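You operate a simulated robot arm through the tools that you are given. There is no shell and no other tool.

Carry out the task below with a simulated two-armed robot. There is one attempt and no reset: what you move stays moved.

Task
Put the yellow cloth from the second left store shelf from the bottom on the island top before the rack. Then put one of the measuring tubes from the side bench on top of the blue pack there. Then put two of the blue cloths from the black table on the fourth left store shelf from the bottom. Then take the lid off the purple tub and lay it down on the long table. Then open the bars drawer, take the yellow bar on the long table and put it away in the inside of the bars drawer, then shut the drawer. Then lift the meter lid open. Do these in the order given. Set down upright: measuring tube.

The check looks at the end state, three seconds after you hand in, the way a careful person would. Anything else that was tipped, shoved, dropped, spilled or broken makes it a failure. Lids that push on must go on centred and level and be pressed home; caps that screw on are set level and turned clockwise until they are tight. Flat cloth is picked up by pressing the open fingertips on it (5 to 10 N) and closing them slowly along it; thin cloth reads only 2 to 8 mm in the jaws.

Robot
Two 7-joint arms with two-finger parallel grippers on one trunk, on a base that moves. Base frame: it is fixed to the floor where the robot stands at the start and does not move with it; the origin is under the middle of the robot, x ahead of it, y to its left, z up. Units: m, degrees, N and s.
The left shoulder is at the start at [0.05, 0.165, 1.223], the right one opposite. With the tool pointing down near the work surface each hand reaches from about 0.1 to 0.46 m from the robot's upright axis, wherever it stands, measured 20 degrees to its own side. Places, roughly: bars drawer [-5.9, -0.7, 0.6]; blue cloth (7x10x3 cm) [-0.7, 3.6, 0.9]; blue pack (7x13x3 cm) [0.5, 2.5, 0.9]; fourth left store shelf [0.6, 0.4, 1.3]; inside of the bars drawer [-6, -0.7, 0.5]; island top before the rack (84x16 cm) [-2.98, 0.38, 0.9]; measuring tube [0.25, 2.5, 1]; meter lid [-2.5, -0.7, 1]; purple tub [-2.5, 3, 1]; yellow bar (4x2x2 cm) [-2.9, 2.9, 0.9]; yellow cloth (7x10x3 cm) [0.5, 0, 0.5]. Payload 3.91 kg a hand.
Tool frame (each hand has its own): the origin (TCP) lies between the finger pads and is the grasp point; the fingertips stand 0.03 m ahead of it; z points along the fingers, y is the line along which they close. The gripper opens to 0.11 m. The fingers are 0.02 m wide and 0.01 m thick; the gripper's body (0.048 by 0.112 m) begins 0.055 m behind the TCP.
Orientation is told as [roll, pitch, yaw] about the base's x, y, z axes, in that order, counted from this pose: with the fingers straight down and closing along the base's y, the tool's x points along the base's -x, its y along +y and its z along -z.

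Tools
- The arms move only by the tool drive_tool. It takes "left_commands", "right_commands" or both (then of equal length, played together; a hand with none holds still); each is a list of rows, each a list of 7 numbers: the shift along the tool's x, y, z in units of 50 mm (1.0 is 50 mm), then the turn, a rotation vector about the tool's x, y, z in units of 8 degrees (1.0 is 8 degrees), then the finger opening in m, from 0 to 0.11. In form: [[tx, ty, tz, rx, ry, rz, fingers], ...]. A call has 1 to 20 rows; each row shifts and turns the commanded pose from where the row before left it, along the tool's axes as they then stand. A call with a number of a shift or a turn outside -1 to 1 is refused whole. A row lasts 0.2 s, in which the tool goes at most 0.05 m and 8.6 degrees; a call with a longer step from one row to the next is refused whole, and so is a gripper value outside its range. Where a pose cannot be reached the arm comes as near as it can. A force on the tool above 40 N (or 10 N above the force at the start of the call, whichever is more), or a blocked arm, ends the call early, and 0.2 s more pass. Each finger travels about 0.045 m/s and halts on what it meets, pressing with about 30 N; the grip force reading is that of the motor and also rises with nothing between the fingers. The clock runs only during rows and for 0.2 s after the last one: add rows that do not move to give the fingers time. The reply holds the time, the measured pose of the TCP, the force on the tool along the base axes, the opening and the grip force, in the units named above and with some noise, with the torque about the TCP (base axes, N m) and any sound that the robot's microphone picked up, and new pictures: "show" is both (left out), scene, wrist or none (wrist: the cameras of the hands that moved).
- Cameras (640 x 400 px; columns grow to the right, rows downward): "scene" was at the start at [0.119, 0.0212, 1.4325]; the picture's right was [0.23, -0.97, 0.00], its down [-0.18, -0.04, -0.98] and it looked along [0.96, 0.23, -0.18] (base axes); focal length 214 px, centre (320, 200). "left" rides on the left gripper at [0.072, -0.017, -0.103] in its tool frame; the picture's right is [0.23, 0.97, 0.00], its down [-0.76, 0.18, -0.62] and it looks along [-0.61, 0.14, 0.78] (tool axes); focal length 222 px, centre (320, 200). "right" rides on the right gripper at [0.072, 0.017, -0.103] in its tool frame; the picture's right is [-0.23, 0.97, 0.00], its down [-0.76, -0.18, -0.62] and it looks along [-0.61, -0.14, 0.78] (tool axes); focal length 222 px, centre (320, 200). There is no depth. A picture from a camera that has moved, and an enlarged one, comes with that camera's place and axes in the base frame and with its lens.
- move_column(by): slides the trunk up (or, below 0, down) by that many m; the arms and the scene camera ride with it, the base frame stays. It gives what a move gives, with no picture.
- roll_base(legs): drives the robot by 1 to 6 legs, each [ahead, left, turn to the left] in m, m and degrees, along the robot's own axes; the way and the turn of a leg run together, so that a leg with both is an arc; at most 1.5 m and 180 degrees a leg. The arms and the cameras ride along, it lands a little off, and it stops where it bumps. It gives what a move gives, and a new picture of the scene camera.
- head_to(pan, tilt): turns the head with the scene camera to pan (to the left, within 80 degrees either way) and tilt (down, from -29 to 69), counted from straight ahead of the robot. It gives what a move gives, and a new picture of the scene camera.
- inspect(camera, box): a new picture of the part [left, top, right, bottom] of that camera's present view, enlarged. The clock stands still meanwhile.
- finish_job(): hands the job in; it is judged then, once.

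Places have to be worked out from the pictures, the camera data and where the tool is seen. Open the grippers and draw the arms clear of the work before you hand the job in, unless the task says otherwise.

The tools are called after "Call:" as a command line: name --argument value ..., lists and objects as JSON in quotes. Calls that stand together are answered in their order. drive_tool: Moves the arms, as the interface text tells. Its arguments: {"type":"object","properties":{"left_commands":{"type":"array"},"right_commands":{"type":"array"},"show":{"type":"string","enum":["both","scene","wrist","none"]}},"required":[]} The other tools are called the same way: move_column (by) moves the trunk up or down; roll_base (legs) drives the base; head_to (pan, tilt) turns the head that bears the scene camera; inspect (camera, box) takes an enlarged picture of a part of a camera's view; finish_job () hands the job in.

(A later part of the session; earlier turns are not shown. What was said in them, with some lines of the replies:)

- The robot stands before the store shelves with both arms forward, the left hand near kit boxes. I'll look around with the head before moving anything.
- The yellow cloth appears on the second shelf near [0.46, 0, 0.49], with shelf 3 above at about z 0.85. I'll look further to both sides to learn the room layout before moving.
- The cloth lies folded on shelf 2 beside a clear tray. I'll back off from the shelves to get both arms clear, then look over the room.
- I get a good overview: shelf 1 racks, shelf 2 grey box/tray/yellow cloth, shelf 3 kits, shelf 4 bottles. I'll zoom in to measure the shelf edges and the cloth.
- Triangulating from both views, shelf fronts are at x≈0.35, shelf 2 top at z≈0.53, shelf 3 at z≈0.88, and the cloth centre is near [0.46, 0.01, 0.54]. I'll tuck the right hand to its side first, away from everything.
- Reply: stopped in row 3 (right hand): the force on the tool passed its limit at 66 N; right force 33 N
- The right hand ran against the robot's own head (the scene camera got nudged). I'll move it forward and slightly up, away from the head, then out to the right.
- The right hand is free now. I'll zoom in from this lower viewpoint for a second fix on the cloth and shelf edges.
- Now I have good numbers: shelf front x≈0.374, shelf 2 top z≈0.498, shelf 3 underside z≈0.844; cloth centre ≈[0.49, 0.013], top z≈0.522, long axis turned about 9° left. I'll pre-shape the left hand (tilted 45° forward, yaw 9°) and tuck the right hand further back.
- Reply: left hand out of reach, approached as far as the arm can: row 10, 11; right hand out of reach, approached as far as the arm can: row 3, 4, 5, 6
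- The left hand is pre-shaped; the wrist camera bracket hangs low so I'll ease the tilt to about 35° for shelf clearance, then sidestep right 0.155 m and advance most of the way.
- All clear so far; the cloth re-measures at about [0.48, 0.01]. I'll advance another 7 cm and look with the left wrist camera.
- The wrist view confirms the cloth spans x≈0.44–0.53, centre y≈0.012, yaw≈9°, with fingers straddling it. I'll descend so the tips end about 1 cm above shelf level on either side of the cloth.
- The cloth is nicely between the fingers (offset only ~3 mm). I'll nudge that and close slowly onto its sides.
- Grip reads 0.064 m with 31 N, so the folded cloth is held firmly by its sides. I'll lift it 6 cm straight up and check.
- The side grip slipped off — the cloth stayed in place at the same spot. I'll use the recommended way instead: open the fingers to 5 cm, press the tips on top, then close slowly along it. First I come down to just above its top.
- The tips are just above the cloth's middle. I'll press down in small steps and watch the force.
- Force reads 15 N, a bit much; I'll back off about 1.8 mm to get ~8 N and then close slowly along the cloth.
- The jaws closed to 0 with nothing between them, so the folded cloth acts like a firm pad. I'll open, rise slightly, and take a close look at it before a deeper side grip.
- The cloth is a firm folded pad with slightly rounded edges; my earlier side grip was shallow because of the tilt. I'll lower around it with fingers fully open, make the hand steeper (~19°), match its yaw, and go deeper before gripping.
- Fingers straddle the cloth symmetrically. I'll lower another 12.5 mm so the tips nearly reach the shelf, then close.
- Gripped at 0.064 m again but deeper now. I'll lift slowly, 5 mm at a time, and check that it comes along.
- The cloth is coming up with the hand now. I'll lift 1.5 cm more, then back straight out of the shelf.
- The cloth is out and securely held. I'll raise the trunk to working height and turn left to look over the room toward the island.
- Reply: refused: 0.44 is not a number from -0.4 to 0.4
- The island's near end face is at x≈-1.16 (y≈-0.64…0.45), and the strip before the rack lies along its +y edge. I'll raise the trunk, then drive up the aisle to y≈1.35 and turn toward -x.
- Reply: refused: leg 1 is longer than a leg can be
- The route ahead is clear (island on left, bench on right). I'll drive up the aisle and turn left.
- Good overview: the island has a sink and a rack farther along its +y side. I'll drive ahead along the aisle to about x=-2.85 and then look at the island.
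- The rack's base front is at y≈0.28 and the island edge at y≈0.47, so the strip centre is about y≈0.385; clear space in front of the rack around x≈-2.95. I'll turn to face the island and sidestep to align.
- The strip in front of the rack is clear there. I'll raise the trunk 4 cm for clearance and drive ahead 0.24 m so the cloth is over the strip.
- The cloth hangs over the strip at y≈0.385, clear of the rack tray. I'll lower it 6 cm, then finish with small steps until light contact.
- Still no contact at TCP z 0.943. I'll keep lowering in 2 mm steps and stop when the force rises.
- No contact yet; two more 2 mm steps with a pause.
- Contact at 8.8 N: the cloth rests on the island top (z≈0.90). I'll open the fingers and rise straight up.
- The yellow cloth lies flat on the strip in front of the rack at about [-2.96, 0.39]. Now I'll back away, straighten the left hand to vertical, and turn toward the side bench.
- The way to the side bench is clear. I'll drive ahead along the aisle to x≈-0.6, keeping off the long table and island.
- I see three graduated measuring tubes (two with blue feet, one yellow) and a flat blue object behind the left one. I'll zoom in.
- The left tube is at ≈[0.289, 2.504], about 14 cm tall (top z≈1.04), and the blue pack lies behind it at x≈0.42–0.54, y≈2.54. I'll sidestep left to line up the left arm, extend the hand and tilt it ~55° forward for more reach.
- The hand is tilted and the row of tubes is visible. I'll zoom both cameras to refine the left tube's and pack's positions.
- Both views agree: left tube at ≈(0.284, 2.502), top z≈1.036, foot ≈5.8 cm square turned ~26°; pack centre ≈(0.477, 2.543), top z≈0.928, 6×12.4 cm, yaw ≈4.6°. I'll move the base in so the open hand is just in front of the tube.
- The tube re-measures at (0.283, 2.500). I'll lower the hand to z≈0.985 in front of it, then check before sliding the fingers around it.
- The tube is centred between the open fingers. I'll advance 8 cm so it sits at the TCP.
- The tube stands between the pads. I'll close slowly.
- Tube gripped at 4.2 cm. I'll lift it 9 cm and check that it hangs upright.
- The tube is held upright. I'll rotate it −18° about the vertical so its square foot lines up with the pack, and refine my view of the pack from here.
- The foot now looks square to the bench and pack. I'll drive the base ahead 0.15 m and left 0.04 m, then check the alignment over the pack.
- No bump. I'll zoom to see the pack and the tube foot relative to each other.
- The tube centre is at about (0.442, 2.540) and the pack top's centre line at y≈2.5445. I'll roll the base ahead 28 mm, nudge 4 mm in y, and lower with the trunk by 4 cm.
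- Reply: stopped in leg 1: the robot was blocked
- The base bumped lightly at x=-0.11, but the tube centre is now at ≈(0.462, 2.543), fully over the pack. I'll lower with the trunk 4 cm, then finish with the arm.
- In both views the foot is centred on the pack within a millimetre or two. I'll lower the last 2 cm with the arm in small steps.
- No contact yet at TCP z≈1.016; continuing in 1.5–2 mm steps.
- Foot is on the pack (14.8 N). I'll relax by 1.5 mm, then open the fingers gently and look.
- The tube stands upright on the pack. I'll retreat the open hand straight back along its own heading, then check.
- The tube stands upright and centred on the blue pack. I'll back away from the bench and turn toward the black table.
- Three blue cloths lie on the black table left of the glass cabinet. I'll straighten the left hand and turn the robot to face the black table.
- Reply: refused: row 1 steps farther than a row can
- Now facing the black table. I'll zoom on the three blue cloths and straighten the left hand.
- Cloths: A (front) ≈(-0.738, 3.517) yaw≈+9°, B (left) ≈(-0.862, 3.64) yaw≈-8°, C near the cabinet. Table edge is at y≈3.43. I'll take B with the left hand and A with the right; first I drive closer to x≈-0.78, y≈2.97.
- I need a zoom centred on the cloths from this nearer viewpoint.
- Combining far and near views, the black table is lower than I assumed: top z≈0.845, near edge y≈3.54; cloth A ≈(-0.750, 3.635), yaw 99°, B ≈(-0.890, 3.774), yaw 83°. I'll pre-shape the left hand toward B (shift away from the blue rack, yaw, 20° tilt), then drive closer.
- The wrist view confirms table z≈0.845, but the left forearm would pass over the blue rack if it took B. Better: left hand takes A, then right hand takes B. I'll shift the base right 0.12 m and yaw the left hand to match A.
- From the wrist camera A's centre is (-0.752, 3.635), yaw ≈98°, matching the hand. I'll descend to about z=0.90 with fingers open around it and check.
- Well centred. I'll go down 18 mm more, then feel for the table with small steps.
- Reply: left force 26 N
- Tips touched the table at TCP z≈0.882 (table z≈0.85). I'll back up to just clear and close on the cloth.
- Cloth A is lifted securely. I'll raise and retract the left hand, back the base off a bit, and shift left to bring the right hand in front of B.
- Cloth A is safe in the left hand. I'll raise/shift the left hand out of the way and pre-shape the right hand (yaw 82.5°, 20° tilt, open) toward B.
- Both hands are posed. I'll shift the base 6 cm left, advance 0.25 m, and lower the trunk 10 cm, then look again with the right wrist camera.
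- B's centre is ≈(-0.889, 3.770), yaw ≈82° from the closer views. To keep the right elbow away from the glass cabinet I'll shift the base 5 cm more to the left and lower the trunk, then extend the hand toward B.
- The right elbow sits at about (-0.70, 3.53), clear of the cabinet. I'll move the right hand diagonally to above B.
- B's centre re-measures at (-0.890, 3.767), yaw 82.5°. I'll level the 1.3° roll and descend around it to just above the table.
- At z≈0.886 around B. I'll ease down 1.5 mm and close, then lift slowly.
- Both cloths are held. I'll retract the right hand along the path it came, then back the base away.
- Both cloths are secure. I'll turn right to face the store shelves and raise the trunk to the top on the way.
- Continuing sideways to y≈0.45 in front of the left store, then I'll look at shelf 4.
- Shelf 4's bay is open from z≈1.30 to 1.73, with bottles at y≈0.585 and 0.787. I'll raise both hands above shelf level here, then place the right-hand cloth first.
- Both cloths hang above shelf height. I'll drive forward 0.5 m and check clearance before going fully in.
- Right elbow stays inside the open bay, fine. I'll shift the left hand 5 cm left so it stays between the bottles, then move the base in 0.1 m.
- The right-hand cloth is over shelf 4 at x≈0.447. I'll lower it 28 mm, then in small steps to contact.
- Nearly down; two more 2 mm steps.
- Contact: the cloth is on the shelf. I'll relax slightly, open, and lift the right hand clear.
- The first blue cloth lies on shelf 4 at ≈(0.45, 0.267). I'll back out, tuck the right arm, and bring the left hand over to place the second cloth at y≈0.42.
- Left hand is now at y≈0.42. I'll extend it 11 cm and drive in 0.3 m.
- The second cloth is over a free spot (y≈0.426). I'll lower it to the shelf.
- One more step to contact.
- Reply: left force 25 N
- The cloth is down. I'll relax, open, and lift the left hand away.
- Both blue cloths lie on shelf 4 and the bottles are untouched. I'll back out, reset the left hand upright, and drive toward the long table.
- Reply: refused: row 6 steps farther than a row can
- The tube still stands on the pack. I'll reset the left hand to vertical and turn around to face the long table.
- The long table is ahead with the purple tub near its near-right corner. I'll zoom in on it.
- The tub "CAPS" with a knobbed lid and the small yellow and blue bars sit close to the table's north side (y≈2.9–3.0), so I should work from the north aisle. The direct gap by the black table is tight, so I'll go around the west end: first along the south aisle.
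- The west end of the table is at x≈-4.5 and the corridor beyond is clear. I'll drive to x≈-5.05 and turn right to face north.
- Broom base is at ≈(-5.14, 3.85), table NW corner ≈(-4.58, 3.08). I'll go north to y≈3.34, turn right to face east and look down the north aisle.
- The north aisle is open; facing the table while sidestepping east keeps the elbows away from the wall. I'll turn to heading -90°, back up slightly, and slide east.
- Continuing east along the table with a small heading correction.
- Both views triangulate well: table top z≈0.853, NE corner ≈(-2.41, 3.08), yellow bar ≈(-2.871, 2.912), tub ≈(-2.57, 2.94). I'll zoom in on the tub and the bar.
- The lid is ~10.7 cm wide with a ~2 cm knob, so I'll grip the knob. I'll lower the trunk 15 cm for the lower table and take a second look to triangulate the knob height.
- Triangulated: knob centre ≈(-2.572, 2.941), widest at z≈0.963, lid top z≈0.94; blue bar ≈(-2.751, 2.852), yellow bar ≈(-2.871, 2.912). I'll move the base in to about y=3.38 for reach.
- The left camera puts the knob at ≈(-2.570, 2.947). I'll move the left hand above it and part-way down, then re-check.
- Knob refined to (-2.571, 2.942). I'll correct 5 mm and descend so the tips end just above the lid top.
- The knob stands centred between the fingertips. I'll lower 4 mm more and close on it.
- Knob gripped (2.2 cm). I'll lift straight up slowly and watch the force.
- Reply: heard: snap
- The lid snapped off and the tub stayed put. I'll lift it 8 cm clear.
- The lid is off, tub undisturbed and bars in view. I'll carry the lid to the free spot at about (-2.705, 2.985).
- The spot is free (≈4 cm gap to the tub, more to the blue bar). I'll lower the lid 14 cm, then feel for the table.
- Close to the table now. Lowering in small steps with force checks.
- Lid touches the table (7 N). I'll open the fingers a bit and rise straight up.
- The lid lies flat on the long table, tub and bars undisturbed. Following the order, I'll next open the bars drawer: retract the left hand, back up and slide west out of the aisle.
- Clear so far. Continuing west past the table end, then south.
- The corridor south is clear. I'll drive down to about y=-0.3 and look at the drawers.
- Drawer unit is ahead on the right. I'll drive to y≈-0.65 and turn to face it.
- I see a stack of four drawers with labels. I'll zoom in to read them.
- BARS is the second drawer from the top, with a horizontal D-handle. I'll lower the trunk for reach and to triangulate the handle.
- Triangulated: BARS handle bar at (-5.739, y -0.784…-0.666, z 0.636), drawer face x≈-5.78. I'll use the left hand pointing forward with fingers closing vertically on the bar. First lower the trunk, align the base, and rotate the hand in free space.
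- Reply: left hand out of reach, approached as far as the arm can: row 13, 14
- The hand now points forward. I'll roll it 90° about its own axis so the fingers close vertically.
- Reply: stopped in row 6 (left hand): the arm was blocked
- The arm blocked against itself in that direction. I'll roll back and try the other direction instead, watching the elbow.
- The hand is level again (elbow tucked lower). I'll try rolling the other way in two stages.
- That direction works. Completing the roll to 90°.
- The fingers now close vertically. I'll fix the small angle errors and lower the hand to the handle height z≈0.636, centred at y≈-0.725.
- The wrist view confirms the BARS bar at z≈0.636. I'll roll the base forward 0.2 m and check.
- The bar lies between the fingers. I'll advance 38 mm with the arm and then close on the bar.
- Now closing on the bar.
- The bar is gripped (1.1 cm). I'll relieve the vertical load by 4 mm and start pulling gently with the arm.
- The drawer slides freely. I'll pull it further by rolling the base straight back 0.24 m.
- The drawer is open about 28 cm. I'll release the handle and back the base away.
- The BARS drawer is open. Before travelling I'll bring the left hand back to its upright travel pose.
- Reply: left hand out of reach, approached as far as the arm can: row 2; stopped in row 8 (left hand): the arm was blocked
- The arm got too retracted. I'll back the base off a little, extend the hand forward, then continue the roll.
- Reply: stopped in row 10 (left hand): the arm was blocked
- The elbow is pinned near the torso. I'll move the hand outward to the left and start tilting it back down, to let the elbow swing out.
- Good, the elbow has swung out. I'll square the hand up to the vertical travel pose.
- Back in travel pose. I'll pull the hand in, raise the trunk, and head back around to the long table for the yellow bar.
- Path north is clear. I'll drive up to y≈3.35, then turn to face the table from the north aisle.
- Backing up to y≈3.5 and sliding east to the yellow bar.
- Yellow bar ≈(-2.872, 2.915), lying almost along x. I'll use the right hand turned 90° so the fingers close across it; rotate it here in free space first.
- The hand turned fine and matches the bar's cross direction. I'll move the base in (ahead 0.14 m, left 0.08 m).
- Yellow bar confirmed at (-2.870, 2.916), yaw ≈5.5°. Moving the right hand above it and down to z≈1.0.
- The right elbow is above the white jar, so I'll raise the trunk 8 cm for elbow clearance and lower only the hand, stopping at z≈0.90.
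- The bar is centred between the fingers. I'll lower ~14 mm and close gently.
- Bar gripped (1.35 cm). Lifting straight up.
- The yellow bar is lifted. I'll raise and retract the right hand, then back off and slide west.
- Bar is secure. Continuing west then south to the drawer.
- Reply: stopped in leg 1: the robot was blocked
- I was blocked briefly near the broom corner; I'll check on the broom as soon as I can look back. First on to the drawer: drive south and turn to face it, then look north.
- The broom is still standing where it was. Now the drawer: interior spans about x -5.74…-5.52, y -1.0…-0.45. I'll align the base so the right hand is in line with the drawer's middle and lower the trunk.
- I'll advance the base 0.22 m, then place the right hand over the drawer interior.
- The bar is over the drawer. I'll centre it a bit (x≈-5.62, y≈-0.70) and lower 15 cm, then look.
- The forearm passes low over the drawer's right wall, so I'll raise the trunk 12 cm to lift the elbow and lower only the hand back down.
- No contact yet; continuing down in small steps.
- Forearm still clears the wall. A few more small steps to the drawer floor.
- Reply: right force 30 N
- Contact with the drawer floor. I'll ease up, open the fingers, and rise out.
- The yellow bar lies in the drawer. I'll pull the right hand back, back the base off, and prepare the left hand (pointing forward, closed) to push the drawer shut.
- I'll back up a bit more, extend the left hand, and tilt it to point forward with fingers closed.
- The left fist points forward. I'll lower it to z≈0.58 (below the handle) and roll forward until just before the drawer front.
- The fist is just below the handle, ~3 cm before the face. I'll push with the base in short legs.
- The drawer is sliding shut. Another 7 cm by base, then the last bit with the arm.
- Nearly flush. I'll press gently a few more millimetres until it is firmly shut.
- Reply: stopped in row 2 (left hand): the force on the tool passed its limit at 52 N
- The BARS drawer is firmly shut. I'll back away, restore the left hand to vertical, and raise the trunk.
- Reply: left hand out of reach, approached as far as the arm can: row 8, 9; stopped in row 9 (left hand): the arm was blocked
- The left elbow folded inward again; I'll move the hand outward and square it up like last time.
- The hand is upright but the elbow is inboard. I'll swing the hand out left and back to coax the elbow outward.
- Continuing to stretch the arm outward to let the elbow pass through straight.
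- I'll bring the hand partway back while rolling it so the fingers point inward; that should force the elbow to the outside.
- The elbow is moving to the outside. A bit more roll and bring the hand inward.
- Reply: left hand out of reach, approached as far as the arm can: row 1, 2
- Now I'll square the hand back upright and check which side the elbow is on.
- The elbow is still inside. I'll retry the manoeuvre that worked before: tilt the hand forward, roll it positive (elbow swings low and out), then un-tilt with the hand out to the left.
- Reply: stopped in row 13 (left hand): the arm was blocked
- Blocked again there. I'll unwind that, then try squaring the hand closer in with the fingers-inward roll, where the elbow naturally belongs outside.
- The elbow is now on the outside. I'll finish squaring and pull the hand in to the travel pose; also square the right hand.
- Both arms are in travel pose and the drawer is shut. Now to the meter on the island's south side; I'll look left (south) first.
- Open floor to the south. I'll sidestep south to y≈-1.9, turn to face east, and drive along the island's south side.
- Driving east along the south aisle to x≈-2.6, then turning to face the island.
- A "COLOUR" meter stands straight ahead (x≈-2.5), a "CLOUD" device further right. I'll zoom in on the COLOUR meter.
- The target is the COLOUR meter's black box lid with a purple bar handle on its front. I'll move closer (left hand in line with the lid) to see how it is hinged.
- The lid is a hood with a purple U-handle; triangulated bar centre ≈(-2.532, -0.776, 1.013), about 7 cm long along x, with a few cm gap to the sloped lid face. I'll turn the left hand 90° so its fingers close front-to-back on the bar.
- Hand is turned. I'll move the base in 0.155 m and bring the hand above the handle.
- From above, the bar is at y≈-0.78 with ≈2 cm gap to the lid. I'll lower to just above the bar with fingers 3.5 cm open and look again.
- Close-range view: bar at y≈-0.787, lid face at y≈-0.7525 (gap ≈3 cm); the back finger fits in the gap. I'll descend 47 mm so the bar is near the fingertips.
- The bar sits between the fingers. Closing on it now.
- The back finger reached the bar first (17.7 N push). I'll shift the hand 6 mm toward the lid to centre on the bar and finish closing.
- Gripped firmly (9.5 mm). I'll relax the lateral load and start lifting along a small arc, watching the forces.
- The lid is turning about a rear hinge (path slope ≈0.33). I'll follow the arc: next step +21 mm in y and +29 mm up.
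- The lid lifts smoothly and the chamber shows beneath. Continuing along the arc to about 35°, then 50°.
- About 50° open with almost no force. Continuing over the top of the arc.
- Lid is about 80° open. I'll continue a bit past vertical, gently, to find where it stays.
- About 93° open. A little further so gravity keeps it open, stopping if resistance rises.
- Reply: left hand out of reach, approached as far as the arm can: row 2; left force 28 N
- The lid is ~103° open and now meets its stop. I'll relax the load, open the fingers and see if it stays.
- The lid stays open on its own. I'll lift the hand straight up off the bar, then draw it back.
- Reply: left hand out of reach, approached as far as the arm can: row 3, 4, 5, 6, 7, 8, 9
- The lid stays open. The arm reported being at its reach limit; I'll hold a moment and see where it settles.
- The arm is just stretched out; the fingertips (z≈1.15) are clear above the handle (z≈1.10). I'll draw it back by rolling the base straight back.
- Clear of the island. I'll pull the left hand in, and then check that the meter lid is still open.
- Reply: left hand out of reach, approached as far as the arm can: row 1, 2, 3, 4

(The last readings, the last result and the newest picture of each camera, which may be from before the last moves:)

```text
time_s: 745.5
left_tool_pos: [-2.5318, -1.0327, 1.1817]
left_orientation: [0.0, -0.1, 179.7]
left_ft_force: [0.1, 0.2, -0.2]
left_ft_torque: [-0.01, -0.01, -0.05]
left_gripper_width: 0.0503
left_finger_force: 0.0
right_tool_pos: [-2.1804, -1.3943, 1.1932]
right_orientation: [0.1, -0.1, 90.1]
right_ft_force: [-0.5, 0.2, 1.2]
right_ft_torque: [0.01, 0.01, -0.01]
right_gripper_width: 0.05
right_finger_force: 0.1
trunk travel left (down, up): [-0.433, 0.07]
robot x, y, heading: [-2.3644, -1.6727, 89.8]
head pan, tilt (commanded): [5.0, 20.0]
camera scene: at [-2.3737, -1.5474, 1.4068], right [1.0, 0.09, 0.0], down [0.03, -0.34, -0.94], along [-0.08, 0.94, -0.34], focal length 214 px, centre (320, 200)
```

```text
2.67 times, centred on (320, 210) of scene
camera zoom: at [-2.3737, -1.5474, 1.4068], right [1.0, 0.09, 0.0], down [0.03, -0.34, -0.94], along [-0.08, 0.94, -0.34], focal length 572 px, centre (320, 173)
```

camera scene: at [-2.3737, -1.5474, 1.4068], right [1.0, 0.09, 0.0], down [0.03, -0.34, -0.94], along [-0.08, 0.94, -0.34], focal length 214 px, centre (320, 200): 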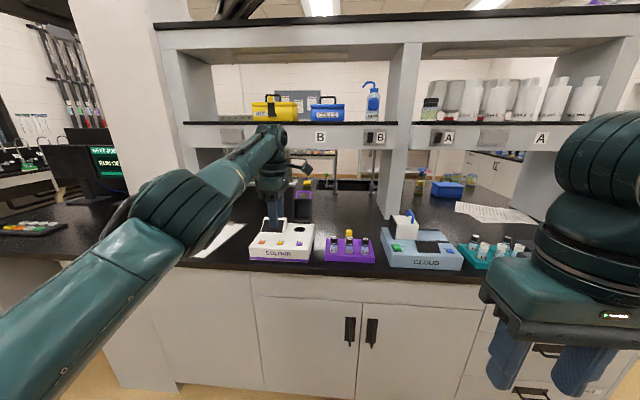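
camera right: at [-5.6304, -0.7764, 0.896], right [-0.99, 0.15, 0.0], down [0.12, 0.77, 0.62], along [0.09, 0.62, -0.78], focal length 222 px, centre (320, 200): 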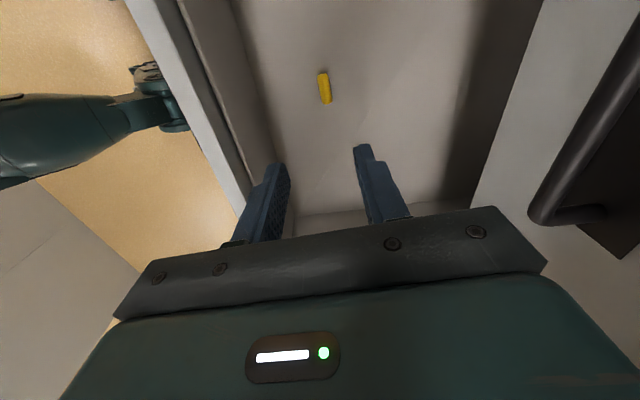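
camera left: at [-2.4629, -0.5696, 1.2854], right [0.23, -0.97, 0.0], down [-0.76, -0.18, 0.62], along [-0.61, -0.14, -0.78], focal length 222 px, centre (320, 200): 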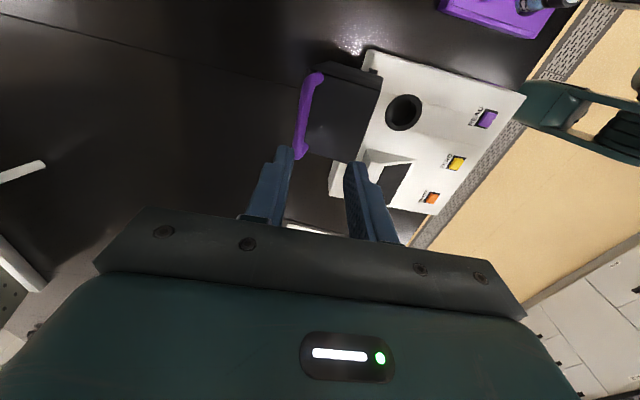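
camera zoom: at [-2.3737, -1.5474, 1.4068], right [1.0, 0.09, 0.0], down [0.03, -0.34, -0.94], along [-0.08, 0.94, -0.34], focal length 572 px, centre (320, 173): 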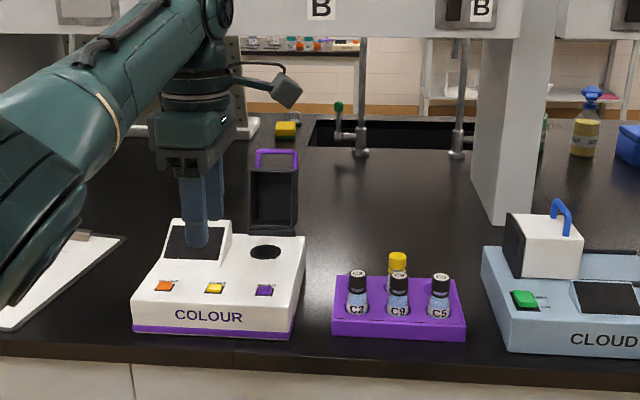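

The meter lid stands open and everything around it is undisturbed. I'll back the robot further away and open both grippers.

Call:
roll_base --legs '[[-0.4, 0, 0]]'

Call:
drive_tool --left_commands '[[0, 0, 0, 0, 0, 0, 0.08], [0, 0, 0, 0, 0, 0, 0.11], [0, 0, 0, 0, 0, 0, 0.11], [0, 0, 0, 0, 0, 0, 0.11]]' --right_commands '[[0, 0, 0, 0, 0, 0, 0.08], [0, 0, 0, 0, 0, 0, 0.11], [0, 0, 0, 0, 0, 0, 0.11], [0, 0, 0, 0, 0, 0, 0.11]]' --show "scene"

Call:
inspect --camera "scene" --box '[220, 150, 420, 250]'

```text
time_s: 748.0
left_tool_pos: [-2.5352, -1.4363, 1.1824]
left_orientation: [0.1, 0.0, 179.8]
left_ft_force: [0.1, -0.6, 0.2]
left_ft_torque: [-0.01, 0.02, 0.01]
left_gripper_width: 0.0498
left_finger_force: 0.2
right_tool_pos: [-2.1806, -1.7955, 1.194]
right_orientation: [0.1, -0.2, 90.3]
right_ft_force: [-0.1, 0.0, -0.1]
right_ft_torque: [0.01, -0.02, 0.02]
right_gripper_width: 0.0502
right_finger_force: 0.0
trunk travel left (down, up): [-0.433, 0.07]
robot x, y, heading: [-2.3637, -2.0726, 89.8]
head pan, tilt (commanded): [5.0, 20.0]
camera scene: at [-2.3745, -1.9498, 1.4069], right [1.0, 0.09, 0.0], down [0.03, -0.34, -0.94], along [-0.08, 0.94, -0.34], focal length 214 px, centre (320, 200)
```

scene: 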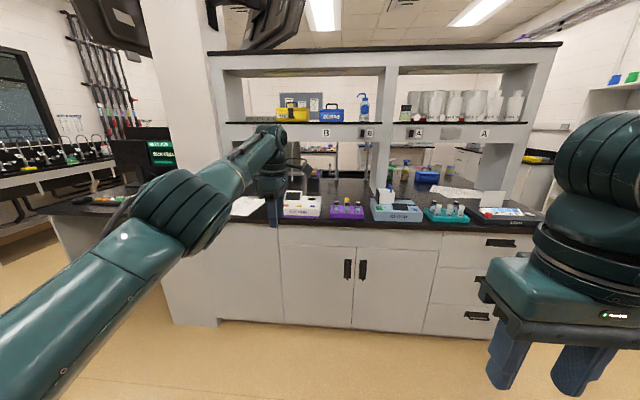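

```text
time_s: 749.0
left_tool_pos: [-2.5352, -1.434, 1.1823]
left_orientation: [0.1, 0.0, 180.0]
left_ft_force: [0.4, 1.2, 0.5]
left_ft_torque: [0.01, 0.01, 0.0]
left_gripper_width: 0.1099
left_finger_force: 0.0
right_tool_pos: [-2.1812, -1.7958, 1.1938]
right_orientation: [0.2, -0.1, 90.3]
right_ft_force: [0.0, 0.7, 0.4]
right_ft_torque: [0.0, -0.02, 0.01]
right_gripper_width: 0.1096
right_finger_force: 0.0
trunk travel left (down, up): [-0.433, 0.07]
robot x, y, heading: [-2.3667, -2.0711, 90.1]
head pan, tilt (commanded): [5.0, 20.0]
camera scene: at [-2.3745, -1.9492, 1.4068], right [1.0, 0.09, 0.0], down [0.03, -0.34, -0.94], along [-0.08, 0.94, -0.34], focal length 214 px, centre (320, 200)
```

scene: 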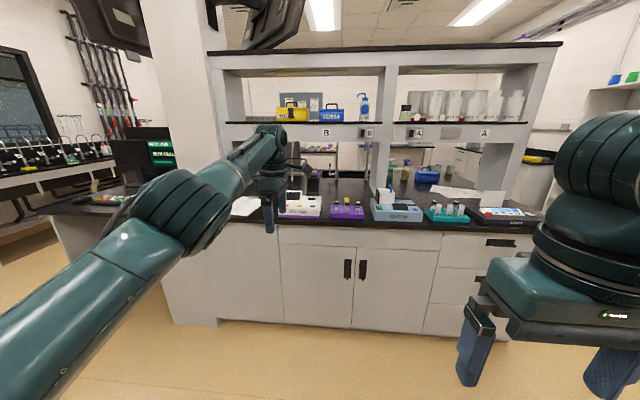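

```text
3.20 times, centred on (320, 200) of scene
camera zoom: at [-2.3745, -1.9492, 1.4068], right [1.0, 0.09, 0.0], down [0.03, -0.34, -0.94], along [-0.08, 0.94, -0.34], focal length 686 px, centre (320, 200)
```

zoom: 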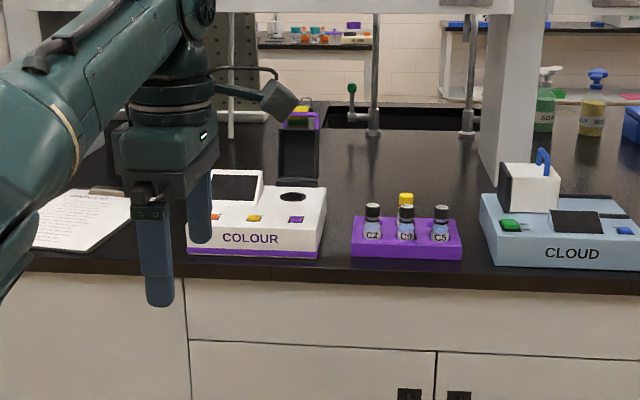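

All steps are finished: both grippers are open, the arms are clear of the work, and the lid stands open. One thing to note: the base lightly touched the broom by the north wall at one point. It looked the same afterwards from across the room, but I did not check it up close. Handing in now.

Call:
finish_job

```text
The job is handed in.
```

I did all six steps in the order given and handed the job in. I have no result from the check itself.

1. **Yellow cloth:** it lies flat on the island top in front of the rack, at about [-2.96, 0.39].
2. **Measuring tube:** one tube stands upright on the blue pack on the side bench, centred to within a few millimetres.
3. **Blue cloths:** two lie on the fourth left store shelf, and the bottles there were not touched.
4. **Purple tub:** the lid is off and lies on the long table beside the tub.
5. **Bars drawer:** I opened it, laid the yellow bar inside and pushed it firmly shut.
6. **Meter lid:** the lid of the meter marked COLOUR stands open about 100 degrees and stays up by itself.

Both grippers are open and the arms are clear of everything.

- **Bump against the broom:** the base was stopped once next to the broom by the north wall. From across the room it looked upright and in place to within about 3 cm, but I did not check it up close.
- **Bump against the side bench:** the base also touched the side bench once while I was placing the tube; nothing on it moved.
- **Left arm:** it stopped answering retract commands after the lid was open, so I drew it clear by driving the robot back.
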